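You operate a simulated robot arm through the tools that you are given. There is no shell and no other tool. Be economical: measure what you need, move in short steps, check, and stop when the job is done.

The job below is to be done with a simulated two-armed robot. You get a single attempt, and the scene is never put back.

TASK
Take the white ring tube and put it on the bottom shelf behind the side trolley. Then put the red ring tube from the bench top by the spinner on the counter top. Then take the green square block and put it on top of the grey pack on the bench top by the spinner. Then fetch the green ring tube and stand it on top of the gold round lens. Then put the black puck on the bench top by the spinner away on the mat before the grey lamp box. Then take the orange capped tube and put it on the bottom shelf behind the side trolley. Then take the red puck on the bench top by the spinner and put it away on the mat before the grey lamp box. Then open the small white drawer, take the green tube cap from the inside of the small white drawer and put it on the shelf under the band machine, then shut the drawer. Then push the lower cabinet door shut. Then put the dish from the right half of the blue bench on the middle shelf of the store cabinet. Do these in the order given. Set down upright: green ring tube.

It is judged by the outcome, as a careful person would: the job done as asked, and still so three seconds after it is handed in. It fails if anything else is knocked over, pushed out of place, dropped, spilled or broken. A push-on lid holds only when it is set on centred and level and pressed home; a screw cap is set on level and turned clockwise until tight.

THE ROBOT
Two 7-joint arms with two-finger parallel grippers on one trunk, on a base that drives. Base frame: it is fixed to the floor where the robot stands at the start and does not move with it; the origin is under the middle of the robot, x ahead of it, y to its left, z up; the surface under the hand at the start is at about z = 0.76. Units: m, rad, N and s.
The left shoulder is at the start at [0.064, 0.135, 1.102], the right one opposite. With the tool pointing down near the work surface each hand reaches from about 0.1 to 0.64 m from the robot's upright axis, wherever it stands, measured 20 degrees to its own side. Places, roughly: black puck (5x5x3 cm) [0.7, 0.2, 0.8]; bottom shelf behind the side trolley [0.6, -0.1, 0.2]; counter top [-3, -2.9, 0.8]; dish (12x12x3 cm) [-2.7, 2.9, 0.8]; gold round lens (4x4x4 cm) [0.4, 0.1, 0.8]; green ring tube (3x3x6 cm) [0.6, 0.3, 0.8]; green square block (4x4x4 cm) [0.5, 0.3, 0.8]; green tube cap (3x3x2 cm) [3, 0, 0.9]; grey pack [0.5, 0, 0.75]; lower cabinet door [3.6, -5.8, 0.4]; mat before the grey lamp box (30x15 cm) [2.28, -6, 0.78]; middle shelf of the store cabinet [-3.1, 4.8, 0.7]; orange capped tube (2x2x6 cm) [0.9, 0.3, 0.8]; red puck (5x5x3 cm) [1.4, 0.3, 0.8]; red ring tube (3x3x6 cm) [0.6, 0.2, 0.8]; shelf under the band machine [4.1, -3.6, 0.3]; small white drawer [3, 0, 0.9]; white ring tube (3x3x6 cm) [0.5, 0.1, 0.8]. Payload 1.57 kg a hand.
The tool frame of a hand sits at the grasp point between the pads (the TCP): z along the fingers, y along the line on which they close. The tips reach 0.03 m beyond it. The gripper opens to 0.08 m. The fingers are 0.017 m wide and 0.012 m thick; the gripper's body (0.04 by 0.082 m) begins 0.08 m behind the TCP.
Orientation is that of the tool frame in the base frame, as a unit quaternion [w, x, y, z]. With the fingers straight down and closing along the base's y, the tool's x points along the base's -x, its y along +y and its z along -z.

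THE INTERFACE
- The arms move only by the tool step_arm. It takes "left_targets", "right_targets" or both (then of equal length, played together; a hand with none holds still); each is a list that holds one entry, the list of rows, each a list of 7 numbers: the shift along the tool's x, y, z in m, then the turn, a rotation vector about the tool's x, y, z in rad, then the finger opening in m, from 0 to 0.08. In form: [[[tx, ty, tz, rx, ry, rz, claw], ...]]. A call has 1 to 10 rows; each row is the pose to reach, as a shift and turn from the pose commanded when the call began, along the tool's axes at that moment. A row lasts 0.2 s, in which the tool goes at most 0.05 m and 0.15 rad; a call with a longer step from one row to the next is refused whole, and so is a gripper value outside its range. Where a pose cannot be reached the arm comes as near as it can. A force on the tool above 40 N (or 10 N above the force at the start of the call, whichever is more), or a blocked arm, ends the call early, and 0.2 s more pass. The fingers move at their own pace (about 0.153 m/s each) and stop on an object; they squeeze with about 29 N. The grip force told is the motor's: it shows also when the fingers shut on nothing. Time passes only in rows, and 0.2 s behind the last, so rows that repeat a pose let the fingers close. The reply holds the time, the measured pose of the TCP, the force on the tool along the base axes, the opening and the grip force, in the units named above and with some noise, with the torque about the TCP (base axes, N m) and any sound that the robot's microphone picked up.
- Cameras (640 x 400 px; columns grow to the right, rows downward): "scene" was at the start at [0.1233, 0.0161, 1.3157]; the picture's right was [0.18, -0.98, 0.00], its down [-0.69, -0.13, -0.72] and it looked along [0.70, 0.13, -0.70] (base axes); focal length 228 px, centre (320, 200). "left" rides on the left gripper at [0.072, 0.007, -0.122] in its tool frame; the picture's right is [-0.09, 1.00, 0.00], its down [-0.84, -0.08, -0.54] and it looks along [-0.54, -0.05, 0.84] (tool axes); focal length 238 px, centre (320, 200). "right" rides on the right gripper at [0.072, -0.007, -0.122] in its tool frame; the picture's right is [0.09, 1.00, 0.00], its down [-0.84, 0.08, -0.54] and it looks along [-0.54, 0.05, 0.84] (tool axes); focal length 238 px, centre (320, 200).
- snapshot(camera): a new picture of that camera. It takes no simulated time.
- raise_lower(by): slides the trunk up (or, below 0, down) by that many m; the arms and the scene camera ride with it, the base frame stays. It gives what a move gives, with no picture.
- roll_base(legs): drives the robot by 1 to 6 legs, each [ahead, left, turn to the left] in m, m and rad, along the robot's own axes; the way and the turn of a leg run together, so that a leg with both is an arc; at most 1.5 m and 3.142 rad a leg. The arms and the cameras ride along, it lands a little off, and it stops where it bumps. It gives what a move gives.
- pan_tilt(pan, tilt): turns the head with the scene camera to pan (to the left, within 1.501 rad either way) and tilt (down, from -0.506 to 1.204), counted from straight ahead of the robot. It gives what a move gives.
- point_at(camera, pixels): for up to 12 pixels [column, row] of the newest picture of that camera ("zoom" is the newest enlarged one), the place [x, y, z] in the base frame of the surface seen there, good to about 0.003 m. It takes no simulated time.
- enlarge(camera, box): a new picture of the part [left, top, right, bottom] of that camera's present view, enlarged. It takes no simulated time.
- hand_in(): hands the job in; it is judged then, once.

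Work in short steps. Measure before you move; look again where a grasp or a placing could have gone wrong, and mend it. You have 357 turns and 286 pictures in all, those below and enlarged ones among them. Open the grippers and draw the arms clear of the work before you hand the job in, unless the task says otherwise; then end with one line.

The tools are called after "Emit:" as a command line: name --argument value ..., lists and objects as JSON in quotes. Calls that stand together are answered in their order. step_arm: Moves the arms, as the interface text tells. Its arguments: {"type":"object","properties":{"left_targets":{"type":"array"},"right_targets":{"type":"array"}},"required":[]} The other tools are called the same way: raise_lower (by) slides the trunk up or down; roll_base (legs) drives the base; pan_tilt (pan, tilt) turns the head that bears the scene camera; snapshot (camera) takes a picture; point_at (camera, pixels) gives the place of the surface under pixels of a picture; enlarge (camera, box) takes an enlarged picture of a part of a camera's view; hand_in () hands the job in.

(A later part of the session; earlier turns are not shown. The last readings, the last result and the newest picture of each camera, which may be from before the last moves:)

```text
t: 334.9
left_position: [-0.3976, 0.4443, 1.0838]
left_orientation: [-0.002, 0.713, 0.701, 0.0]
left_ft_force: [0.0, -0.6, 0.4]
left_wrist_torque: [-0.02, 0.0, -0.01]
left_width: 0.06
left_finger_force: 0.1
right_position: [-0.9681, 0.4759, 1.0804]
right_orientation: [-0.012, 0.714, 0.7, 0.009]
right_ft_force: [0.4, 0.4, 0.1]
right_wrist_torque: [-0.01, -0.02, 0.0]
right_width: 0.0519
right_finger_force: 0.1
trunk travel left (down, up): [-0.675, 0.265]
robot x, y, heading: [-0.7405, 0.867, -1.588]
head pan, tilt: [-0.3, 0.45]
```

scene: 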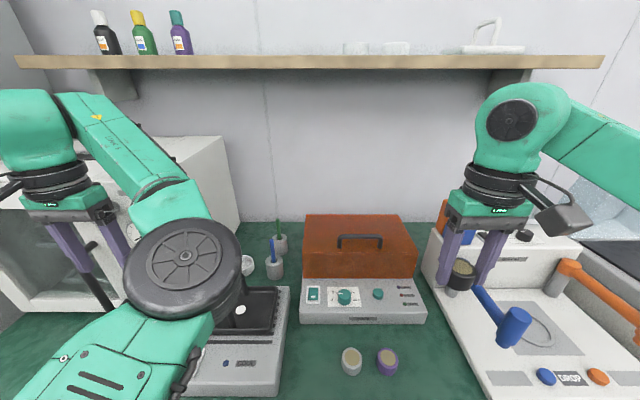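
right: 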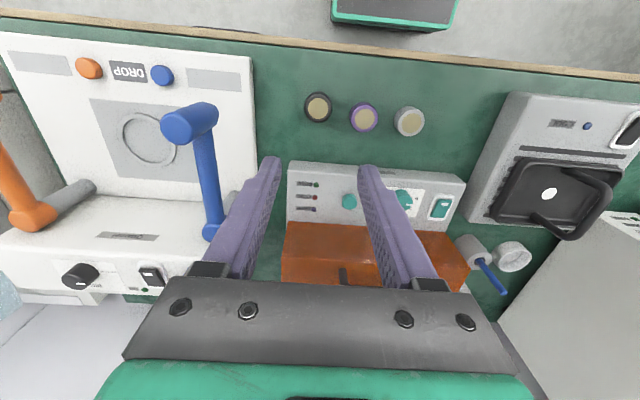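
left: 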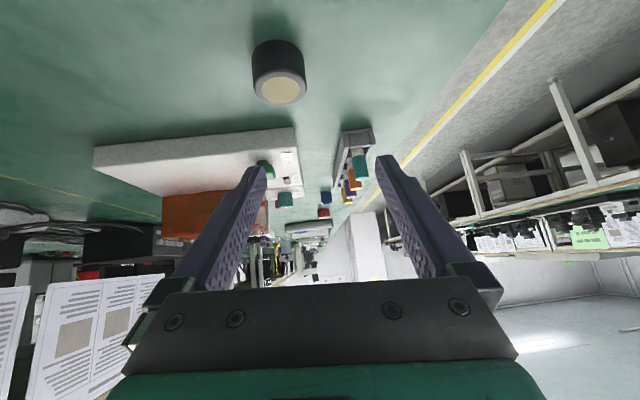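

I finish the return into the aisle, to about (1.12,0.63).

Emit:
roll_base --legs '[[-0.38, 0, 0.017], [0, 1.2, 0], [0, 0.66, 0]]'

Emit:
pan_tilt --pan 0.0 --tilt 0.7

Emit:
snapshot --camera "scene"

```text
t: 346.3
left_position: [1.4799, 0.8273, 1.083]
left_orientation: [-0.002, 0.708, 0.706, 0.0]
left_ft_force: [0.2, 0.6, 0.9]
left_wrist_torque: [-0.02, 0.03, -0.02]
left_width: 0.0601
left_finger_force: 0.2
right_position: [0.9073, 0.8498, 1.0799]
right_orientation: [-0.011, 0.709, 0.705, 0.01]
right_ft_force: [0.0, 0.2, 0.0]
right_wrist_torque: [-0.03, 0.0, -0.02]
right_width: 0.0524
right_finger_force: 0.0
trunk travel left (down, up): [-0.675, 0.265]
robot x, y, heading: [1.1292, 1.2535, -1.573]
head pan, tilt: [-0.3, 0.45]
```

```text
t: 347.1
left_position: [1.4796, 0.8287, 1.0821]
left_orientation: [-0.002, 0.708, 0.706, 0.001]
left_ft_force: [0.9, -0.5, -0.1]
left_wrist_torque: [0.03, 0.02, 0.0]
left_width: 0.06
left_finger_force: 0.0
right_position: [0.9077, 0.85, 1.0789]
right_orientation: [-0.012, 0.71, 0.704, 0.009]
right_ft_force: [-0.6, 0.6, 0.4]
right_wrist_torque: [0.0, 0.03, 0.03]
right_width: 0.052
right_finger_force: 0.0
trunk travel left (down, up): [-0.675, 0.265]
robot x, y, heading: [1.1298, 1.2499, -1.571]
head pan, tilt: [0.0, 0.7]
```

```text
180 pictures are left
```

scene: 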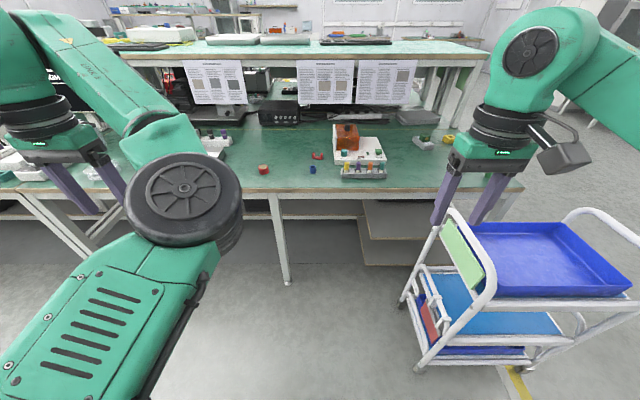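

I roll up to the bench, bringing the right hand near above the orange tube.

Emit:
roll_base --legs '[[0.58, 0, 0]]'

Emit:
snapshot --camera "right"

Emit:
enlarge --camera "scene" --box '[260, 180, 480, 390]'

```text
t: 350.4
left_position: [1.4838, 0.2532, 1.0833]
left_orientation: [-0.002, 0.706, 0.708, 0.001]
left_ft_force: [-0.2, 0.7, 0.4]
left_wrist_torque: [0.0, -0.03, 0.03]
left_width: 0.0599
left_finger_force: 0.2
right_position: [0.9112, 0.2726, 1.0805]
right_orientation: [-0.012, 0.707, 0.707, 0.009]
right_ft_force: [0.4, 0.0, -0.4]
right_wrist_torque: [-0.03, 0.02, 0.0]
right_width: 0.0522
right_finger_force: 0.0
trunk travel left (down, up): [-0.675, 0.265]
robot x, y, heading: [1.1316, 0.6703, -1.565]
head pan, tilt: [0.0, 0.7]
```

```text
179 pictures are left
```

right: 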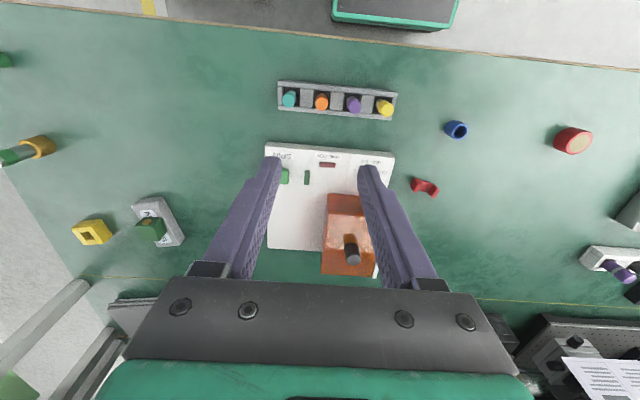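

```text
1.90 times, centred on (370, 285) of scene
```

zoom: 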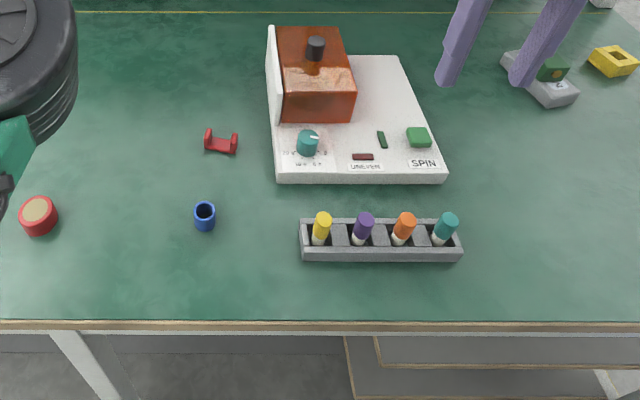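

Emit:
point_at --camera "zoom" --pixels '[[405, 217], [403, 232], [363, 217], [447, 217], [397, 241], [376, 233], [420, 235], [322, 216]]'

Emit:
point_at --camera "right" --pixels '[[321, 104], [354, 105], [289, 100], [322, 98]]'

Emit:
enlarge --camera "right" --box '[260, 60, 420, 140]'

```text
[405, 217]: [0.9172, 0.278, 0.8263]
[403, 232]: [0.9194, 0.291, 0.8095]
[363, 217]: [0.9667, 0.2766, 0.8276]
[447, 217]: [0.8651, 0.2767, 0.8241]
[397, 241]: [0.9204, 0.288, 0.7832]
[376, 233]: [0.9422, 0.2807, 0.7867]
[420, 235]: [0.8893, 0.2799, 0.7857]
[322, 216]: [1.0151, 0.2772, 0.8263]
```

```text
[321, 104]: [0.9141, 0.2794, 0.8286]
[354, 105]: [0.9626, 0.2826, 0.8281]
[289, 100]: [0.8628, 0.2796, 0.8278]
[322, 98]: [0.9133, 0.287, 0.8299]
```

```text
4.00 times, centred on (340, 100) of right
```

zoom: 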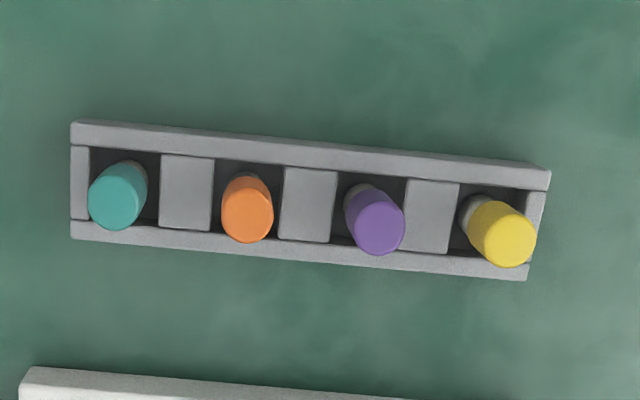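

Orange tube centre ≈(0.916,0.280), top z 0.828, neighbours 5 cm away. I go to z≈0.90 above it with narrow fingers.

Emit:
step_arm --right_targets '[[[0.003, 0.002, 0.04, 0, 0, 0, 0.04], [0.0075, 0.005, 0.09, 0, 0, 0, 0.04], [0.0075, 0.005, 0.135, 0, 0, 0, 0.04], [0.0075, 0.005, 0.175, 0, 0, 0, 0.04], [0.0075, 0.005, 0.175, 0, 0, 0, 0.04]]]'

Emit:
snapshot --camera "right"

```text
refused: row 2 steps farther than a row can; nothing moved
```

```text
176 pictures are left
```

right: 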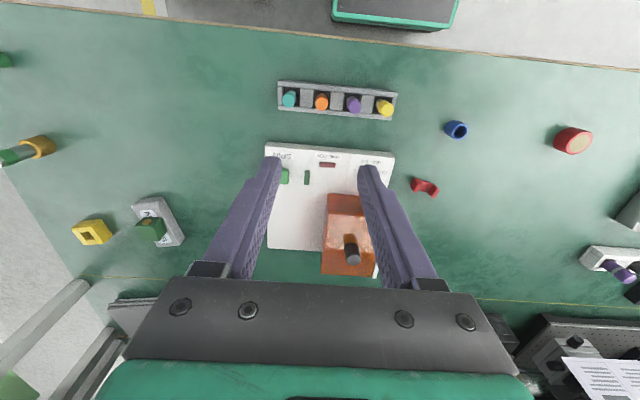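

Refused for step size; I resend with smaller steps.

Emit:
step_arm --right_targets '[[[0.002, 0.001, 0.035, 0, 0, 0, 0.04], [0.004, 0.003, 0.07, 0, 0, 0, 0.04], [0.006, 0.004, 0.105, 0, 0, 0, 0.04], [0.0075, 0.005, 0.14, 0, 0, 0, 0.04], [0.0075, 0.005, 0.175, 0, 0, 0, 0.04], [0.0075, 0.005, 0.175, 0, 0, 0, 0.04]]]'

Emit:
snapshot --camera "right"

```text
t: 351.8
left_position: [1.4839, 0.253, 1.0842]
left_orientation: [-0.003, 0.706, 0.708, 0.0]
left_ft_force: [-0.8, -0.9, -0.3]
left_wrist_torque: [-0.01, 0.0, 0.01]
left_width: 0.0599
left_finger_force: 0.1
right_position: [0.9171, 0.2828, 0.9056]
right_orientation: [-0.013, 0.707, 0.707, 0.009]
right_ft_force: [-0.2, -0.6, 0.2]
right_wrist_torque: [0.01, -0.01, -0.02]
right_width: 0.0401
right_finger_force: 0.0
trunk travel left (down, up): [-0.675, 0.265]
robot x, y, heading: [1.1341, 0.6713, -1.564]
head pan, tilt: [0.0, 0.7]
```

```text
175 pictures are left
```

right: 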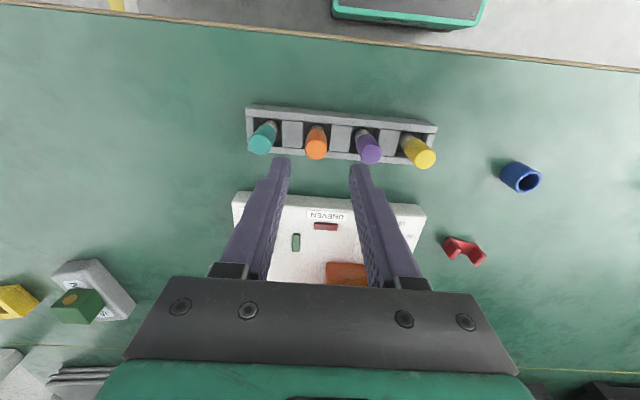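

Cap at (316,150); I correct 2-4 mm, level the hand, and descend with fingers between the neighbours.

Emit:
step_arm --right_targets '[[[-0.002, -0.0035, 0.02, 0, -0.03, 0, 0.04], [-0.002, -0.0035, 0.045, 0, -0.03, 0, 0.04], [-0.002, -0.0035, 0.045, 0, -0.03, 0, 0.04]]]'

Emit:
snapshot --camera "right"

```text
t: 352.6
left_position: [1.4835, 0.2549, 1.0828]
left_orientation: [-0.002, 0.706, 0.708, 0.0]
left_ft_force: [-0.4, 0.5, -0.5]
left_wrist_torque: [-0.01, -0.01, 0.02]
left_width: 0.06
left_finger_force: 0.0
right_position: [0.9136, 0.2827, 0.8596]
right_orientation: [-0.001, 0.707, 0.707, -0.002]
right_ft_force: [-0.6, -0.2, 0.4]
right_wrist_torque: [-0.04, 0.01, 0.01]
right_width: 0.04
right_finger_force: 0.1
trunk travel left (down, up): [-0.675, 0.265]
robot x, y, heading: [1.1289, 0.6722, -1.568]
head pan, tilt: [0.0, 0.7]
```

```text
174 pictures are left
```

right: 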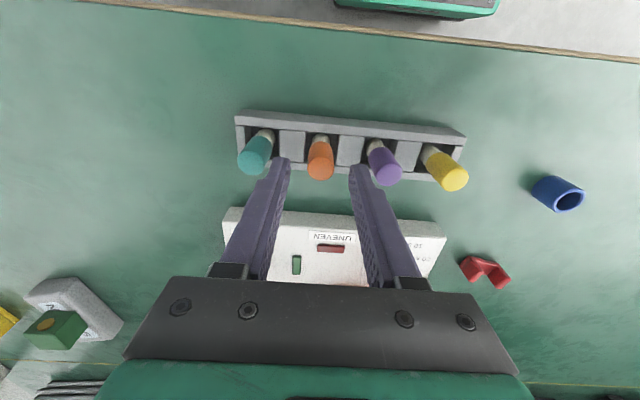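

Well centred. I descend the rest and close.

Emit:
step_arm --right_targets '[[[-0.001, 0, 0.02, 0, 0, 0, 0.04], [-0.001, 0, 0.0415, 0, 0, 0, 0.04], [-0.001, 0, 0.0415, 0, 0, 0, 0.04], [-0.001, 0, 0.0415, 0, 0, 0, 0.0], [-0.001, 0, 0.0415, 0, 0, 0, 0.0], [-0.001, 0, 0.0415, 0, 0, 0, 0.0]]]'

Emit:
snapshot --camera "right"

```text
t: 354.0
left_position: [1.4845, 0.2532, 1.0826]
left_orientation: [-0.002, 0.706, 0.708, 0.0]
left_ft_force: [0.0, -0.4, -0.3]
left_wrist_torque: [-0.04, 0.03, 0.04]
left_width: 0.0602
left_finger_force: 0.1
right_position: [0.9137, 0.2813, 0.8192]
right_orientation: [-0.001, 0.707, 0.707, -0.001]
right_ft_force: [-0.1, 0.0, 0.3]
right_wrist_torque: [0.01, -0.01, -0.01]
right_width: 0.0182
right_finger_force: 28.9
trunk travel left (down, up): [-0.675, 0.265]
robot x, y, heading: [1.1302, 0.6729, -1.563]
head pan, tilt: [0.0, 0.7]
```

```text
173 pictures are left
```

right: 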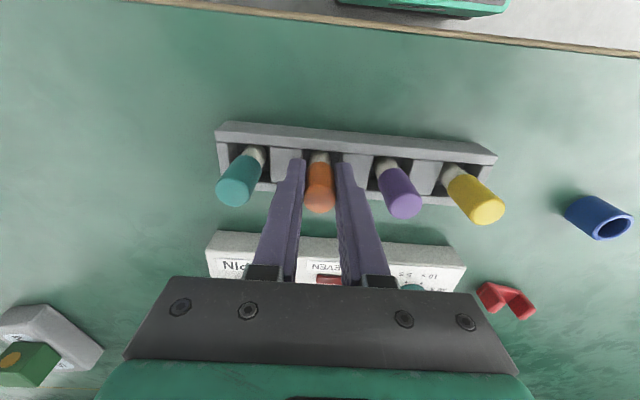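

Gripped at 0.018 m. I lift and look, then carry it along the bench toward x≈0.63.

Emit:
step_arm --right_targets '[[[0, 0, -0.03, 0, 0, 0, 0.0], [0, 0, -0.06, 0, 0, 0, 0.0], [0, 0, -0.1, 0, 0, 0, 0.0], [0, 0, -0.13, 0, 0, 0, 0.0]]]'

Emit:
roll_base --legs '[[0.03, -0.13, 0]]'

Emit:
snapshot --camera "right"

Emit:
snapshot --camera "scene"

```text
t: 355.0
left_position: [1.4843, 0.253, 1.0831]
left_orientation: [-0.002, 0.706, 0.708, 0.0]
left_ft_force: [-0.5, 0.1, 0.2]
left_wrist_torque: [-0.01, -0.02, 0.0]
left_width: 0.0597
left_finger_force: 0.2
right_position: [0.9144, 0.2835, 0.9511]
right_orientation: [-0.001, 0.707, 0.707, -0.001]
right_ft_force: [-0.1, -1.0, -0.5]
right_wrist_torque: [0.02, 0.03, -0.01]
right_width: 0.0183
right_finger_force: 29.1
trunk travel left (down, up): [-0.675, 0.265]
robot x, y, heading: [1.1328, 0.6678, -1.572]
head pan, tilt: [0.0, 0.7]
```

```text
t: 356.3
left_position: [1.3573, 0.224, 1.082]
left_orientation: [-0.003, 0.705, 0.709, 0.0]
left_ft_force: [0.1, 0.0, -0.2]
left_wrist_torque: [0.03, 0.01, -0.03]
left_width: 0.06
left_finger_force: 0.0
right_position: [0.7865, 0.2537, 0.9502]
right_orientation: [-0.001, 0.706, 0.708, -0.002]
right_ft_force: [-0.3, 0.2, -0.8]
right_wrist_torque: [0.0, 0.0, -0.01]
right_width: 0.0173
right_finger_force: 29.2
trunk travel left (down, up): [-0.675, 0.265]
robot x, y, heading: [0.9988, 0.6425, -1.564]
head pan, tilt: [0.0, 0.7]
```

```text
172 pictures are left
```

right: 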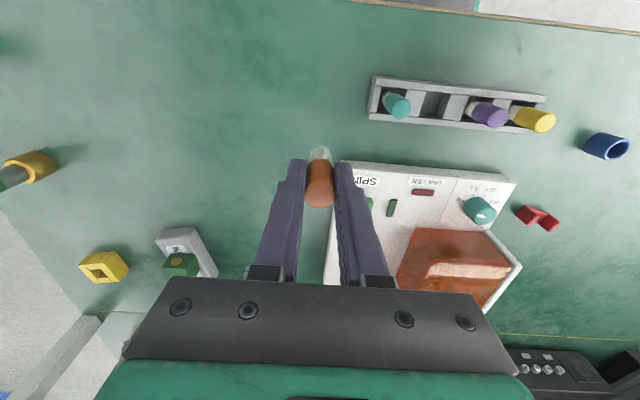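

```text
171 pictures are left
```

scene: 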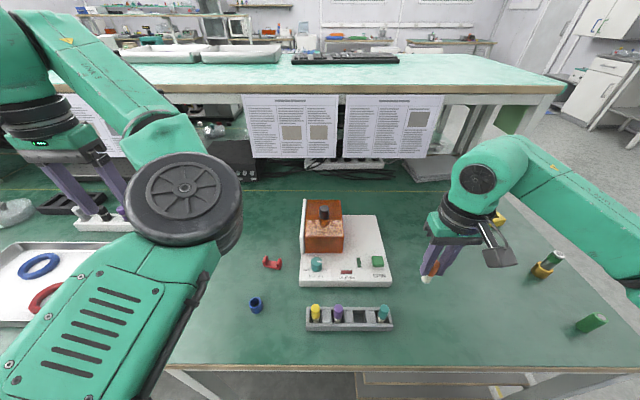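

Tube held. I move to (0.63,0.24) and descend to just above the bench.

Emit:
step_arm --right_targets '[[[-0.004, -0.04, 0, 0, 0, 0, 0.0], [-0.008, -0.08, 0, 0, 0, 0, 0.0], [-0.012, -0.12, 0.01, 0, 0, 0, 0.0], [-0.012, -0.155, 0.03, 0, 0, 0, 0.0], [-0.012, -0.155, 0.07, 0, 0, 0, 0.0], [-0.012, -0.155, 0.11, 0, 0, 0, 0.0], [-0.012, -0.155, 0.132, 0, 0, 0, 0.0], [-0.012, -0.155, 0.136, 0, 0, 0, 0.0]]]'

Emit:
snapshot --camera "right"

```text
t: 358.1
left_position: [1.3576, 0.2274, 1.0825]
left_orientation: [-0.001, 0.705, 0.709, -0.001]
left_ft_force: [0.8, -0.4, 0.3]
left_wrist_torque: [0.02, 0.01, 0.02]
left_width: 0.0596
left_finger_force: 0.0
right_position: [0.6307, 0.2409, 0.8167]
right_orientation: [0.001, 0.707, 0.707, -0.005]
right_ft_force: [-3.1, 0.9, 18.5]
right_wrist_torque: [0.07, 0.16, 0.01]
right_width: 0.0185
right_finger_force: 29.0
trunk travel left (down, up): [-0.675, 0.265]
robot x, y, heading: [0.9989, 0.6428, -1.562]
head pan, tilt: [0.0, 0.7]
```

```text
170 pictures are left
```

right: 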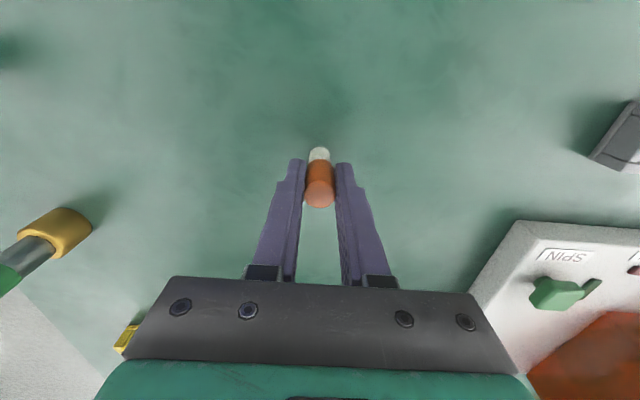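

Contact already at 18 N. I relieve, open and rise.

Emit:
step_arm --right_targets '[[[0, 0, -0.003, 0, 0, 0, 0.0], [0, 0, -0.003, 0, 0, 0, 0.0], [0, 0, -0.003, 0, 0, 0, 0.025], [0, 0, -0.003, 0, 0, 0, 0.035], [0, 0, -0.003, 0, 0, 0, 0.035], [0, 0, -0.03, 0, 0, 0, 0.035], [0, 0, -0.07, 0, 0, 0, 0.035], [0, 0, -0.11, 0, 0, 0, 0.035], [0, 0, -0.15, 0, 0, 0, 0.035]]]'

Emit:
snapshot --camera "right"

```text
t: 360.1
left_position: [1.3553, 0.2241, 1.0822]
left_orientation: [-0.001, 0.705, 0.709, 0.0]
left_ft_force: [-0.3, -0.8, -0.8]
left_wrist_torque: [-0.01, 0.03, -0.03]
left_width: 0.0598
left_finger_force: 0.0
right_position: [0.6318, 0.2406, 0.9655]
right_orientation: [-0.001, 0.707, 0.708, -0.001]
right_ft_force: [0.1, -0.9, -0.8]
right_wrist_torque: [-0.01, -0.02, -0.01]
right_width: 0.0349
right_finger_force: 0.1
trunk travel left (down, up): [-0.675, 0.265]
robot x, y, heading: [1.0007, 0.6432, -1.565]
head pan, tilt: [0.0, 0.7]
```

```text
169 pictures are left
```

right: 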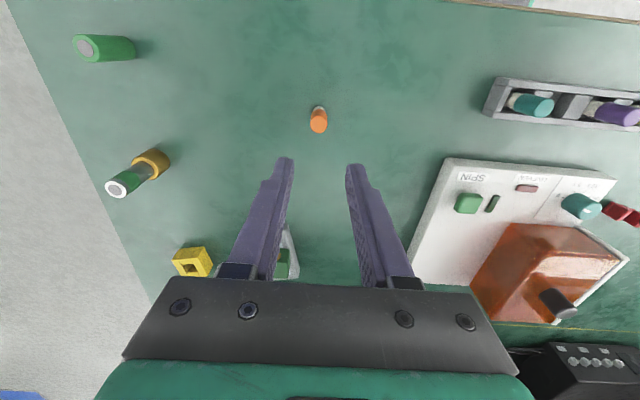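

The tube stands. I retract and drive around to the bench end, facing +x.

Emit:
step_arm --right_targets '[[[0.02, 0.03, -0.02, 0, 0, 0, 0.04], [0.03, 0.06, -0.05, 0, 0, 0, 0.05], [0.04, 0.1, -0.08, 0, 0, 0, 0.05], [0.05, 0.14, -0.11, 0, 0, 0, 0.06]]]'

Emit:
roll_base --legs '[[-0.6, 0, 0], [0, -1.2, 0], [0, -0.6, 0], [0.9, 0, 0], [0, 0, 1.567]]'

Emit:
pan_tilt --pan 0.0 --tilt 0.55

Emit:
snapshot --camera "scene"

```text
refused: row 3 steps farther than a row can; nothing moved
```

```text
t: 380.1
left_position: [-0.3272, 0.6844, 1.0822]
left_orientation: [-0.002, 0.003, 1.0, -0.001]
left_ft_force: [1.1, -0.3, 0.2]
left_wrist_torque: [0.01, -0.02, -0.03]
left_width: 0.0602
left_finger_force: 0.0
right_position: [-0.3515, -0.0375, 0.9654]
right_orientation: [0.0, 0.004, 1.0, -0.001]
right_ft_force: [0.1, 0.6, -0.1]
right_wrist_torque: [0.0, 0.01, -0.01]
right_width: 0.035
right_finger_force: 0.1
trunk travel left (down, up): [-0.675, 0.265]
robot x, y, heading: [-0.7524, 0.3326, -0.004]
head pan, tilt: [0.0, 0.7]
```

```text
t: 380.8
left_position: [-0.3277, 0.6858, 1.0829]
left_orientation: [-0.001, 0.002, 1.0, -0.002]
left_ft_force: [0.6, -0.6, -0.3]
left_wrist_torque: [-0.03, -0.04, 0.02]
left_width: 0.0599
left_finger_force: 0.1
right_position: [-0.3512, -0.0377, 0.9645]
right_orientation: [0.0, 0.005, 1.0, -0.002]
right_ft_force: [-0.2, -0.6, 1.3]
right_wrist_torque: [0.0, -0.01, 0.0]
right_width: 0.0349
right_finger_force: 0.1
trunk travel left (down, up): [-0.675, 0.265]
robot x, y, heading: [-0.7499, 0.3348, -0.005]
head pan, tilt: [0.0, 0.55]
```

```text
168 pictures are left
```

scene: 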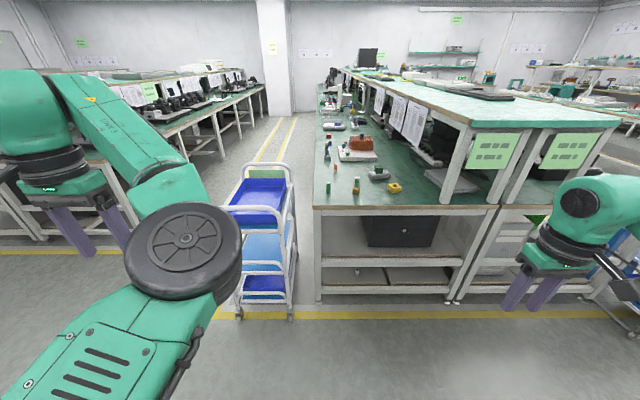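

Bench intact from here. I now put the left hand into the earlier extended 30° pose, in free space.

Emit:
step_arm --left_targets '[[[-0.03, -0.03, 0.014, 0, -0.131, 0, 0.05], [-0.06, -0.06, 0.028, 0, -0.262, 0, 0.05], [-0.09, -0.09, 0.042, 0, -0.393, 0, 0.05], [-0.12, -0.12, 0.055, 0, -0.524, 0, 0.05], [-0.15, -0.15, 0.069, 0, -0.654, 0, 0.05], [-0.18, -0.18, 0.083, 0, -0.785, 0, 0.05], [-0.21, -0.21, 0.097, 0, -0.916, 0, 0.05], [-0.24, -0.24, 0.11, 0, -1.047, 0, 0.05]]]'

Emit:
snapshot --camera "scene"

```text
t: 382.8
left_position: [-0.0833, 0.4807, 0.9846]
left_orientation: [0.511, -0.01, 0.859, 0.032]
left_ft_force: [0.0, 0.2, -0.5]
left_wrist_torque: [0.03, -0.02, -0.01]
left_width: 0.05
left_finger_force: 0.0
left hand out of reach, approached as far as the arm can: row 1, 2, 3, 4
right_position: [-0.3522, -0.0363, 0.9653]
right_orientation: [0.0, 0.004, 1.0, -0.001]
right_ft_force: [0.2, -0.6, 0.2]
right_wrist_torque: [-0.02, 0.04, -0.01]
right_width: 0.035
right_finger_force: 0.1
trunk travel left (down, up): [-0.675, 0.265]
robot x, y, heading: [-0.7495, 0.338, -0.002]
head pan, tilt: [0.0, 0.55]
stopped in row 8 (left hand): the arm was blocked; the commanded pose is now the measured one
```

```text
167 pictures are left
```

scene: 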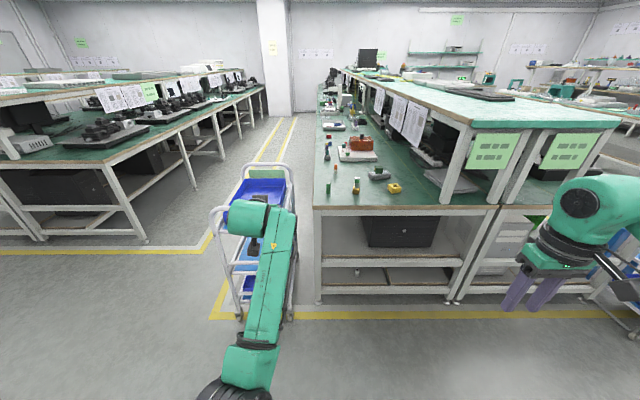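

The arm is well extended. I true the orientation and lower to z≈0.91, then shift the base right and measure.

Emit:
step_arm --left_targets '[[[0.03, 0, 0.018, 0.03, 0.013, -0.007, 0.05], [0.065, 0, 0.037, 0.065, 0.026, -0.015, 0.05], [0.065, 0, 0.037, 0.065, 0.026, -0.015, 0.05]]]'

Emit:
roll_base --legs '[[0.3, -0.24, 0]]'

Emit:
snapshot --camera "left"

Emit:
snapshot --camera "scene"

```text
t: 383.6
left_position: [-0.0814, 0.478, 0.9079]
left_orientation: [0.499, 0.003, 0.867, -0.006]
left_ft_force: [-0.5, -0.1, -0.7]
left_wrist_torque: [-0.02, 0.0, 0.06]
left_width: 0.0499
left_finger_force: 0.1
right_position: [-0.3521, -0.0386, 0.9661]
right_orientation: [0.001, 0.004, 1.0, -0.001]
right_ft_force: [-0.1, 0.0, -0.1]
right_wrist_torque: [-0.01, 0.01, 0.02]
right_width: 0.035
right_finger_force: 0.0
trunk travel left (down, up): [-0.675, 0.265]
robot x, y, heading: [-0.7462, 0.3341, -0.001]
head pan, tilt: [0.0, 0.55]
```

```text
t: 386.0
left_position: [0.2176, 0.241, 0.9095]
left_orientation: [0.498, 0.003, 0.867, -0.005]
left_ft_force: [-0.2, -0.6, 0.5]
left_wrist_torque: [-0.01, 0.02, 0.02]
left_width: 0.05
left_finger_force: 0.1
right_position: [-0.0559, -0.2769, 0.9665]
right_orientation: [0.0, 0.006, 1.0, -0.002]
right_ft_force: [0.0, 0.3, 0.5]
right_wrist_torque: [-0.03, 0.0, 0.0]
right_width: 0.035
right_finger_force: 0.1
trunk travel left (down, up): [-0.675, 0.265]
robot x, y, heading: [-0.4497, 0.0971, -0.01]
head pan, tilt: [0.0, 0.55]
```

```text
166 pictures are left
```

left: 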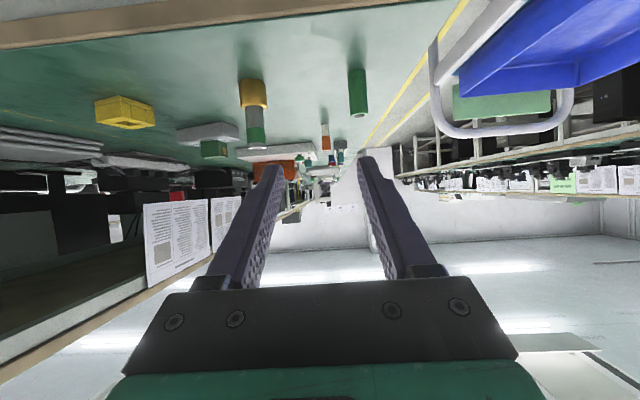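

```text
165 pictures are left
```

scene: 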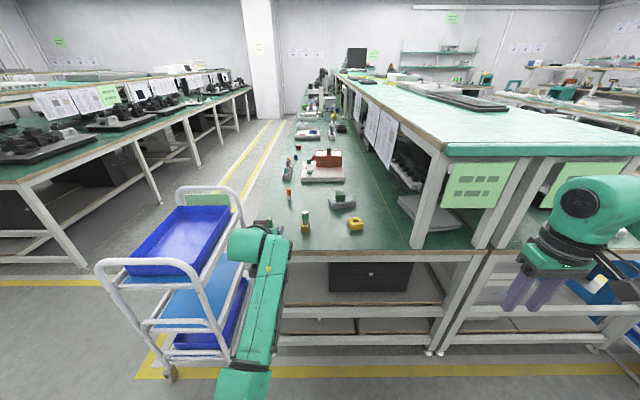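

The right hand would meet the rack post; I raise it and bring it inward first.

Emit:
step_arm --right_targets '[[[0.01, 0.02, -0.04, 0, 0, 0, 0.05], [0.02, 0.04, -0.08, 0, 0, 0, 0.05], [0.03, 0.06, -0.12, 0, 0, 0, 0.05], [0.04, 0.08, -0.16, 0, 0, 0, 0.05], [0.05, 0.1, -0.2, 0, 0, 0, 0.05], [0.05, 0.12, -0.24, 0, 0, 0, 0.05], [0.05, 0.13, -0.27, 0, 0, 0, 0.05]]]'

Emit:
roll_base --legs '[[0.3, 0, 0.01]]'

Emit:
snapshot --camera "left"

```text
t: 387.6
left_position: [0.2168, 0.2412, 0.9089]
left_orientation: [0.5, 0.003, 0.866, -0.006]
left_ft_force: [0.1, 1.0, -0.3]
left_wrist_torque: [-0.02, -0.01, 0.0]
left_width: 0.0499
left_finger_force: 0.0
right_position: [-0.0957, -0.1392, 1.2292]
right_orientation: [0.001, 0.006, 1.0, -0.001]
right_ft_force: [-0.6, -0.6, -0.2]
right_wrist_torque: [-0.01, 0.01, 0.0]
right_width: 0.0499
right_finger_force: 0.1
right hand out of reach, approached as far as the arm can: row 7
trunk travel left (down, up): [-0.675, 0.265]
robot x, y, heading: [-0.4512, 0.0942, -0.009]
head pan, tilt: [0.0, 0.55]
```

```text
t: 389.6
left_position: [0.5145, 0.2429, 0.9093]
left_orientation: [0.5, 0.0, 0.866, -0.003]
left_ft_force: [-0.7, -0.1, 0.1]
left_wrist_torque: [0.02, 0.03, 0.01]
left_width: 0.0501
left_finger_force: 0.1
right_position: [0.2046, -0.1401, 1.2289]
right_orientation: [0.002, 0.004, 1.0, -0.001]
right_ft_force: [-0.2, -0.8, -0.5]
right_wrist_torque: [0.0, 0.02, 0.02]
right_width: 0.0502
right_finger_force: 0.0
trunk travel left (down, up): [-0.675, 0.265]
robot x, y, heading: [-0.1533, 0.1013, 0.001]
head pan, tilt: [0.0, 0.55]
```

```text
164 pictures are left
```

left: 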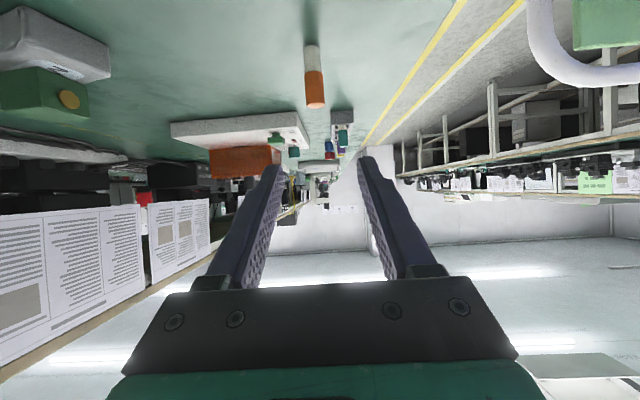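

Orange tube is ahead at (314,75). I measure it.

Emit:
point_at --camera "left" --pixels '[[314, 90], [315, 60], [312, 104], [306, 75], [323, 75]]'

Emit:
pan_tilt --pan 0.1 --tilt 0.85

Emit:
snapshot --camera "scene"

```text
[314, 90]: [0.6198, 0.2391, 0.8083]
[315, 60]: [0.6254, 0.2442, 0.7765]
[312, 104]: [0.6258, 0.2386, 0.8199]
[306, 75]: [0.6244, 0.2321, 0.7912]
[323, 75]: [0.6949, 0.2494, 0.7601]
```

```text
t: 390.4
left_position: [0.5164, 0.2426, 0.9086]
left_orientation: [0.499, 0.001, 0.867, -0.004]
left_ft_force: [0.8, 0.7, -0.3]
left_wrist_torque: [-0.01, -0.02, 0.02]
left_width: 0.05
left_finger_force: 0.0
right_position: [0.206, -0.1401, 1.2274]
right_orientation: [0.002, 0.004, 1.0, -0.001]
right_ft_force: [0.1, 0.6, -0.7]
right_wrist_torque: [-0.02, 0.02, 0.0]
right_width: 0.05
right_finger_force: 0.2
trunk travel left (down, up): [-0.675, 0.265]
robot x, y, heading: [-0.1527, 0.099, -0.009]
head pan, tilt: [0.099, 0.85]
```

```text
163 pictures are left
```

scene: 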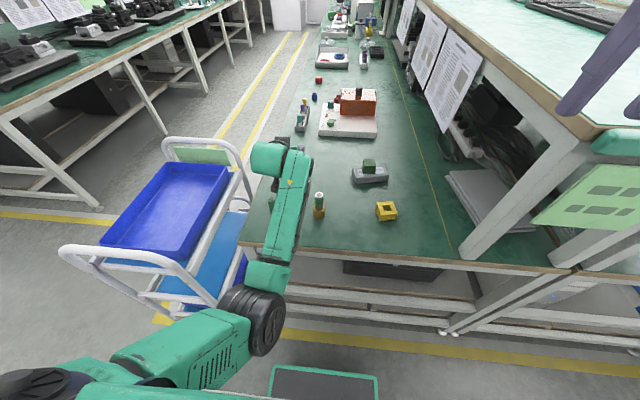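

I roll ahead 0.065 m, and check the forearm's clearance to the green tube on the lens.

Emit:
roll_base --legs '[[0.065, 0, 0.009]]'

Emit:
snapshot --camera "scene"

Emit:
point_at --camera "scene" --pixels '[[308, 190], [300, 230], [290, 265], [285, 290], [280, 320], [318, 190], [316, 205]]'

```text
t: 391.4
left_position: [0.5778, 0.2501, 0.9096]
left_orientation: [0.499, -0.004, 0.867, -0.001]
left_ft_force: [0.0, -0.5, 0.2]
left_wrist_torque: [0.0, 0.04, 0.02]
left_width: 0.0501
left_finger_force: 0.0
right_position: [0.2719, -0.1364, 1.2288]
right_orientation: [0.002, -0.003, 1.0, 0.0]
right_ft_force: [0.0, 1.4, 0.0]
right_wrist_torque: [0.01, -0.01, 0.02]
right_width: 0.0503
right_finger_force: 0.1
trunk travel left (down, up): [-0.675, 0.265]
robot x, y, heading: [-0.0843, 0.0984, 0.006]
head pan, tilt: [0.099, 0.85]
```

```text
162 pictures are left
```

scene: 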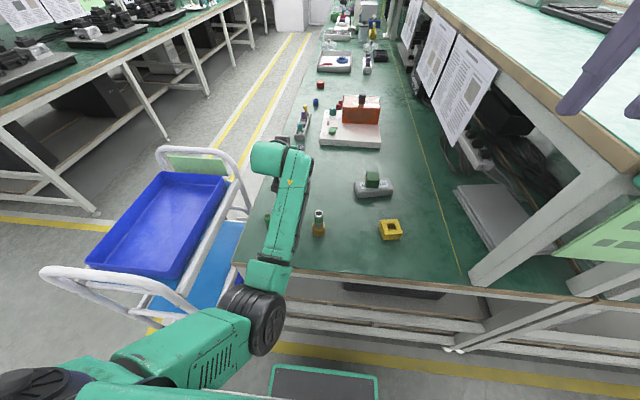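

```text
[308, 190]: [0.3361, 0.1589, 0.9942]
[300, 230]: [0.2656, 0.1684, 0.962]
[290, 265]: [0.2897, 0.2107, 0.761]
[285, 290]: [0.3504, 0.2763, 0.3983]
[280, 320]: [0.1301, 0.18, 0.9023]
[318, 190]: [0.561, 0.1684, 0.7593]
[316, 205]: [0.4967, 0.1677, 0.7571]
```

The forearm edge (y≈0.16) is too near the green tube on the lens. I shift the base 0.07 m left and the hand right to swing the forearm away.

Emit:
roll_base --legs '[[0, 0.075, 0]]'

Emit:
step_arm --left_targets '[[[0, -0.03, 0, 0, 0, 0, 0.05], [0, -0.06, 0, 0, 0, 0, 0.05], [0, -0.085, 0, 0, 0, 0, 0.05], [0, -0.085, 0, 0, 0, 0, 0.05]]]'

Emit:
snapshot --camera "scene"

Emit:
snapshot --camera "left"

```text
t: 392.5
left_position: [0.5789, 0.3245, 0.9096]
left_orientation: [0.5, -0.003, 0.866, -0.001]
left_ft_force: [-0.2, 0.2, 1.4]
left_wrist_torque: [-0.01, -0.02, 0.0]
left_width: 0.0499
left_finger_force: 0.2
right_position: [0.2715, -0.0621, 1.2288]
right_orientation: [0.002, -0.002, 1.0, 0.0]
right_ft_force: [0.3, -0.2, 0.5]
right_wrist_torque: [0.01, -0.03, 0.01]
right_width: 0.0503
right_finger_force: 0.0
trunk travel left (down, up): [-0.675, 0.265]
robot x, y, heading: [-0.0851, 0.169, 0.008]
head pan, tilt: [0.099, 0.85]
```

```text
t: 393.7
left_position: [0.5884, 0.2968, 0.9076]
left_orientation: [0.503, -0.008, 0.862, 0.056]
left_ft_force: [-0.2, 0.1, 0.7]
left_wrist_torque: [-0.01, -0.01, 0.01]
left_width: 0.05
left_finger_force: 0.0
right_position: [0.2726, -0.0601, 1.2279]
right_orientation: [0.002, -0.001, 1.0, -0.001]
right_ft_force: [-0.7, -0.5, 0.1]
right_wrist_torque: [0.01, 0.01, 0.0]
right_width: 0.0502
right_finger_force: 0.1
trunk travel left (down, up): [-0.675, 0.265]
robot x, y, heading: [-0.0903, 0.1742, 0.011]
head pan, tilt: [0.099, 0.85]
stopped in row 4 (left hand): the arm was blocked; the commanded pose is now the measured one
```

```text
161 pictures are left
```

scene: 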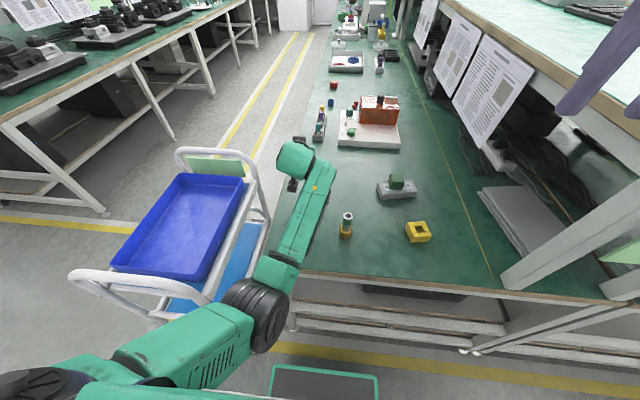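

```text
160 pictures are left
```

left: 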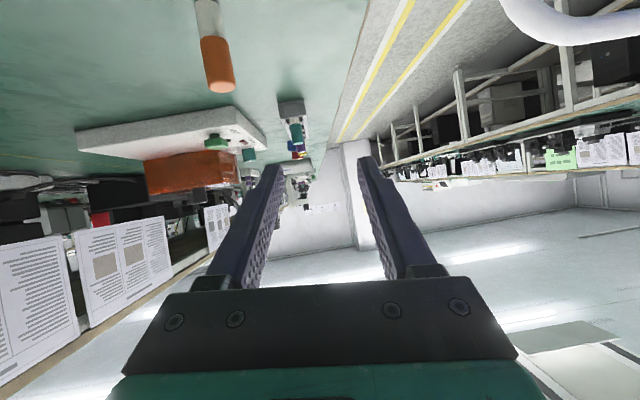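

The arm blocks sideways, so I turn the base right by 0.085 rad instead, which swings hand and forearm together.

Emit:
roll_base --legs '[[0, 0, -0.085]]'

Emit:
snapshot --camera "left"

Emit:
snapshot --camera "scene"

```text
t: 394.6
left_position: [0.5961, 0.2379, 0.9066]
left_orientation: [0.505, 0.029, 0.862, 0.034]
left_ft_force: [0.0, -0.4, 0.5]
left_wrist_torque: [-0.02, 0.01, -0.02]
left_width: 0.0501
left_finger_force: 0.0
right_position: [0.252, -0.0899, 1.2283]
right_orientation: [0.0, 0.041, 0.999, -0.001]
right_ft_force: [-0.5, 0.1, -0.6]
right_wrist_torque: [-0.01, -0.02, 0.01]
right_width: 0.05
right_finger_force: 0.0
trunk travel left (down, up): [-0.675, 0.265]
robot x, y, heading: [-0.084, 0.171, -0.076]
head pan, tilt: [0.099, 0.85]
```

```text
159 pictures are left
```

left: 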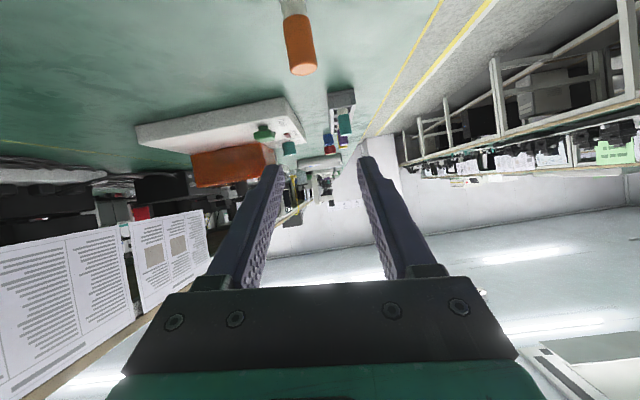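

```text
158 pictures are left
```

scene: 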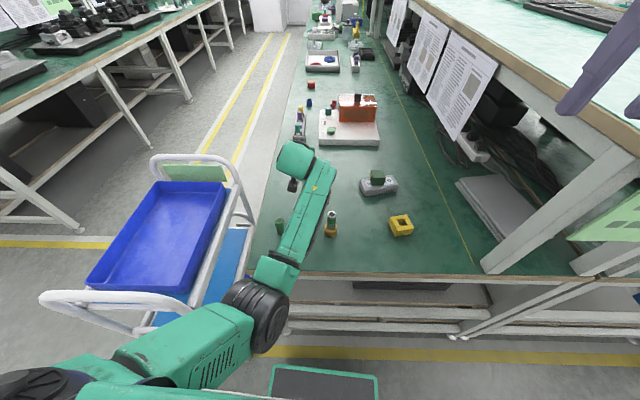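

I check the forearm edge position and level the hand's roll.

Emit:
point_at --camera "scene" --pixels '[[333, 180], [324, 205], [312, 235], [300, 258], [331, 215], [331, 232]]'

Emit:
step_arm --left_targets '[[[0, 0, 0, 0.015, 0.006, -0.042, 0.05], [0, 0, 0, 0.03, 0.0126, -0.084, 0.05], [0, 0, 0, 0.03, 0.0126, -0.084, 0.05]]]'

Emit:
snapshot --camera "left"

```text
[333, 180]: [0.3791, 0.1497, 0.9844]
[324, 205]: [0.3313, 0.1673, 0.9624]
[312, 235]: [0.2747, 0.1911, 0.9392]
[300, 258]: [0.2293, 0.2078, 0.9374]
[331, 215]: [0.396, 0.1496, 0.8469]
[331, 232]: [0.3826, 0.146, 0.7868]
```

```text
t: 395.4
left_position: [0.5976, 0.2441, 0.9053]
left_orientation: [0.5, 0.0, 0.866, 0.006]
left_ft_force: [0.6, -0.1, 0.0]
left_wrist_torque: [0.0, 0.01, 0.0]
left_width: 0.0499
left_finger_force: 0.1
right_position: [0.2524, -0.0907, 1.2289]
right_orientation: [0.002, 0.041, 0.999, -0.001]
right_ft_force: [0.0, 0.0, -0.1]
right_wrist_torque: [0.02, -0.03, 0.04]
right_width: 0.05
right_finger_force: 0.1
trunk travel left (down, up): [-0.675, 0.265]
robot x, y, heading: [-0.09, 0.1729, -0.077]
head pan, tilt: [0.099, 0.85]
```

```text
157 pictures are left
```

left: 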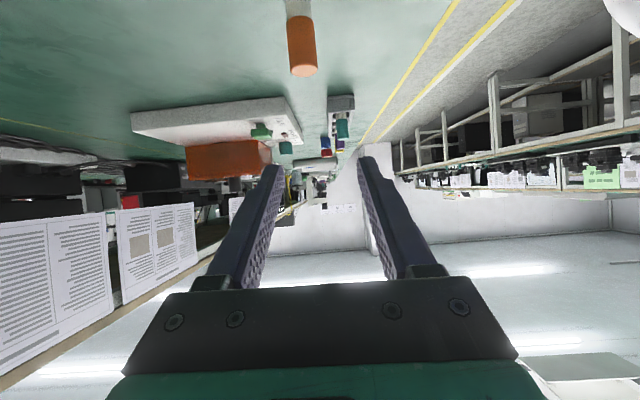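

With the tube at x 0.63 the forearm would descend over the green tube — not safe. I'll instead move the orange tube near the bench's front edge by a top-down grasp, where nothing lies under the forearm. First I return the hand to top-down.

Emit:
step_arm --left_targets '[[[-0.015, 0, -0.02, 0, 0.1, 0, 0.05], [-0.03, 0, -0.04, 0, 0.24, 0, 0.05], [-0.037, 0, -0.056, 0, 0.38, 0, 0.05], [-0.037, 0, -0.056, 0, 0.52, 0, 0.05], [-0.037, 0, -0.056, 0, 0.66, 0, 0.05], [-0.037, 0, -0.056, 0, 0.8, 0, 0.05], [-0.037, 0, -0.056, 0, 0.93, 0, 0.05], [-0.037, 0, -0.056, 0, 1.047, 0, 0.05]]]'

Emit:
snapshot --camera "left"

Emit:
snapshot --camera "scene"

```text
t: 397.2
left_position: [0.5337, 0.2573, 0.9696]
left_orientation: [0.028, 0.007, 1.0, -0.002]
left_ft_force: [-0.3, -0.3, 0.2]
left_wrist_torque: [0.02, -0.02, 0.0]
left_width: 0.0498
left_finger_force: 0.0
left hand out of reach, approached as far as the arm can: row 7, 8
right_position: [0.2508, -0.0899, 1.2291]
right_orientation: [0.002, 0.041, 0.999, -0.002]
right_ft_force: [0.8, 0.1, 0.3]
right_wrist_torque: [-0.01, -0.01, 0.0]
right_width: 0.0499
right_finger_force: 0.0
trunk travel left (down, up): [-0.675, 0.265]
robot x, y, heading: [-0.0885, 0.168, -0.079]
head pan, tilt: [0.099, 0.85]
```

```text
156 pictures are left
```

left: 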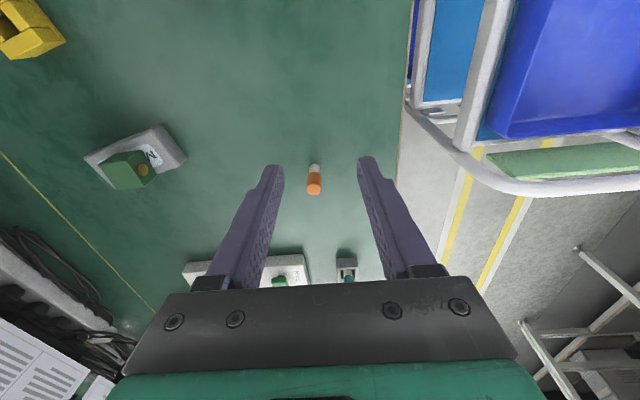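

```text
155 pictures are left
```

scene: 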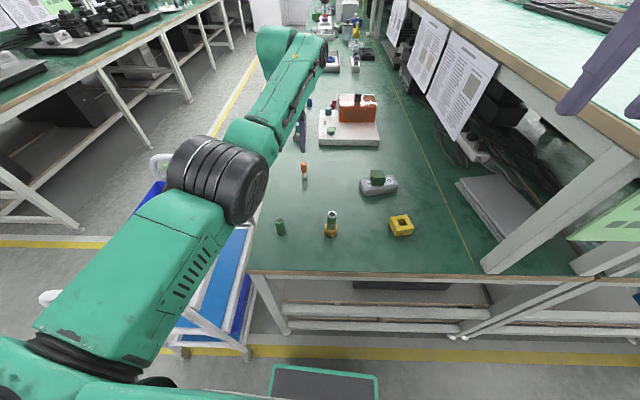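

I move the base forward with the heading squared so the hand comes over the orange tube.

Emit:
roll_base --legs '[[0.0, -0.075, 0], [0.1, 0, 0.079]]'

Emit:
snapshot --camera "left"

```text
t: 399.0
left_position: [0.6207, 0.2239, 0.9696]
left_orientation: [0.03, -0.032, 0.999, -0.001]
left_ft_force: [-0.6, -0.8, 0.6]
left_wrist_torque: [-0.02, 0.0, 0.0]
left_width: 0.05
left_finger_force: 0.0
right_position: [0.3655, -0.1453, 1.2295]
right_orientation: [0.002, 0.003, 1.0, 0.0]
right_ft_force: [-0.9, 0.5, -0.6]
right_wrist_torque: [0.01, 0.02, 0.03]
right_width: 0.0502
right_finger_force: 0.1
trunk travel left (down, up): [-0.675, 0.265]
robot x, y, heading: [0.0099, 0.0909, -0.001]
head pan, tilt: [0.099, 0.85]
```

```text
154 pictures are left
```

left: 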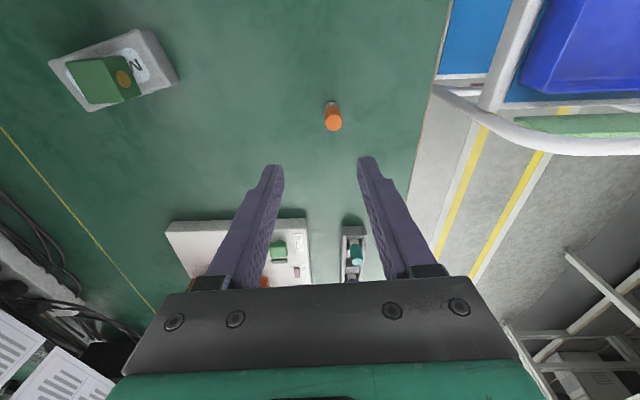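

Cap at (333,125): I correct 14 mm left and 9 mm ahead, level the hand, and descend to TCP z 0.797 in two stages.

Emit:
step_arm --left_targets '[[[-0.004, 0.007, 0.025, 0, 0.03, 0, 0.05], [-0.0086, 0.0143, 0.055, 0, 0.06, 0, 0.05], [-0.0086, 0.0143, 0.085, 0, 0.06, 0, 0.05], [-0.0086, 0.0143, 0.085, 0, 0.06, 0, 0.05]]]'

Emit:
snapshot --camera "left"

```text
t: 400.0
left_position: [0.6218, 0.2392, 0.9092]
left_orientation: [0.001, -0.031, 1.0, -0.001]
left_ft_force: [-1.1, -0.4, 0.3]
left_wrist_torque: [0.02, 0.01, 0.0]
left_width: 0.0504
left_finger_force: 0.0
left hand out of reach, approached as far as the arm can: row 1, 2, 3, 4
right_position: [0.3647, -0.1435, 1.2291]
right_orientation: [0.002, 0.003, 1.0, -0.001]
right_ft_force: [0.5, 0.1, 0.3]
right_wrist_torque: [0.01, 0.0, 0.0]
right_width: 0.0502
right_finger_force: 0.1
trunk travel left (down, up): [-0.675, 0.265]
robot x, y, heading: [0.0085, 0.0947, 0.0]
head pan, tilt: [0.099, 0.85]
```

```text
153 pictures are left
```

left: 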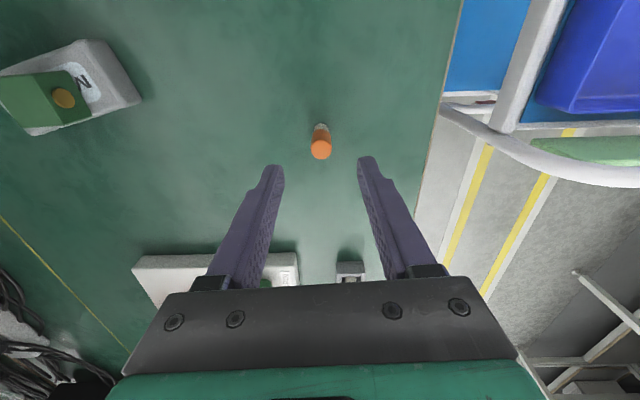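

I need 6-7 mm more ahead and reach is limiting; I roll ahead 0.02 m, then descend.

Emit:
roll_base --legs '[[0.02, 0, 0]]'

Emit:
snapshot --camera "left"

```text
t: 400.8
left_position: [0.6392, 0.2385, 0.9104]
left_orientation: [0.003, -0.03, 1.0, -0.001]
left_ft_force: [-0.1, 0.2, 0.4]
left_wrist_torque: [-0.01, -0.05, 0.02]
left_width: 0.0503
left_finger_force: 0.1
right_position: [0.3818, -0.1435, 1.2306]
right_orientation: [0.003, 0.002, 1.0, -0.001]
right_ft_force: [-0.7, -0.2, 0.8]
right_wrist_torque: [-0.01, -0.04, 0.0]
right_width: 0.0501
right_finger_force: 0.1
trunk travel left (down, up): [-0.675, 0.265]
robot x, y, heading: [0.0281, 0.093, -0.006]
head pan, tilt: [0.099, 0.85]
```

```text
152 pictures are left
```

left: 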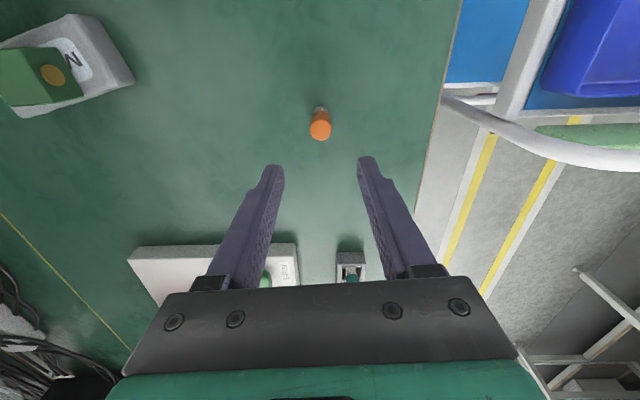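

Emit:
step_arm --left_targets '[[[0.006, 0, 0.03, 0, 0, 0, 0.05], [0.012, 0, 0.06, 0, 0, 0, 0.05], [0.012, 0, 0.06, 0, 0, 0, 0.05]]]'

Emit:
snapshot --camera "left"

```text
t: 401.6
left_position: [0.6297, 0.237, 0.8464]
left_orientation: [0.001, -0.032, 0.999, -0.003]
left_ft_force: [-0.1, -0.2, 0.2]
left_wrist_torque: [-0.02, 0.02, -0.03]
left_width: 0.0502
left_finger_force: 0.1
right_position: [0.3859, -0.1432, 1.229]
right_orientation: [0.001, 0.003, 1.0, 0.0]
right_ft_force: [-0.2, 0.1, -0.6]
right_wrist_torque: [-0.02, -0.04, 0.02]
right_width: 0.0499
right_finger_force: 0.1
trunk travel left (down, up): [-0.675, 0.265]
robot x, y, heading: [0.0277, 0.0921, 0.0]
head pan, tilt: [0.099, 0.85]
```

```text
151 pictures are left
```

left: 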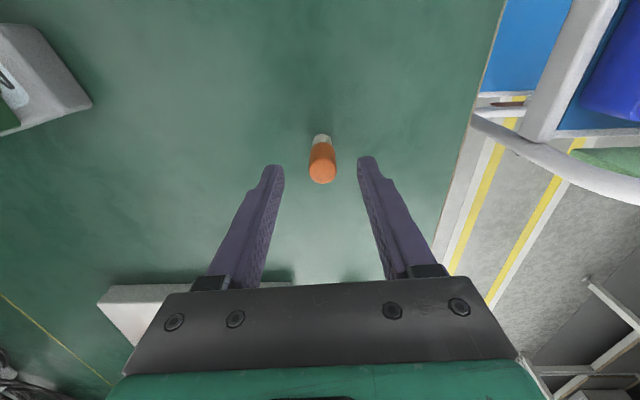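

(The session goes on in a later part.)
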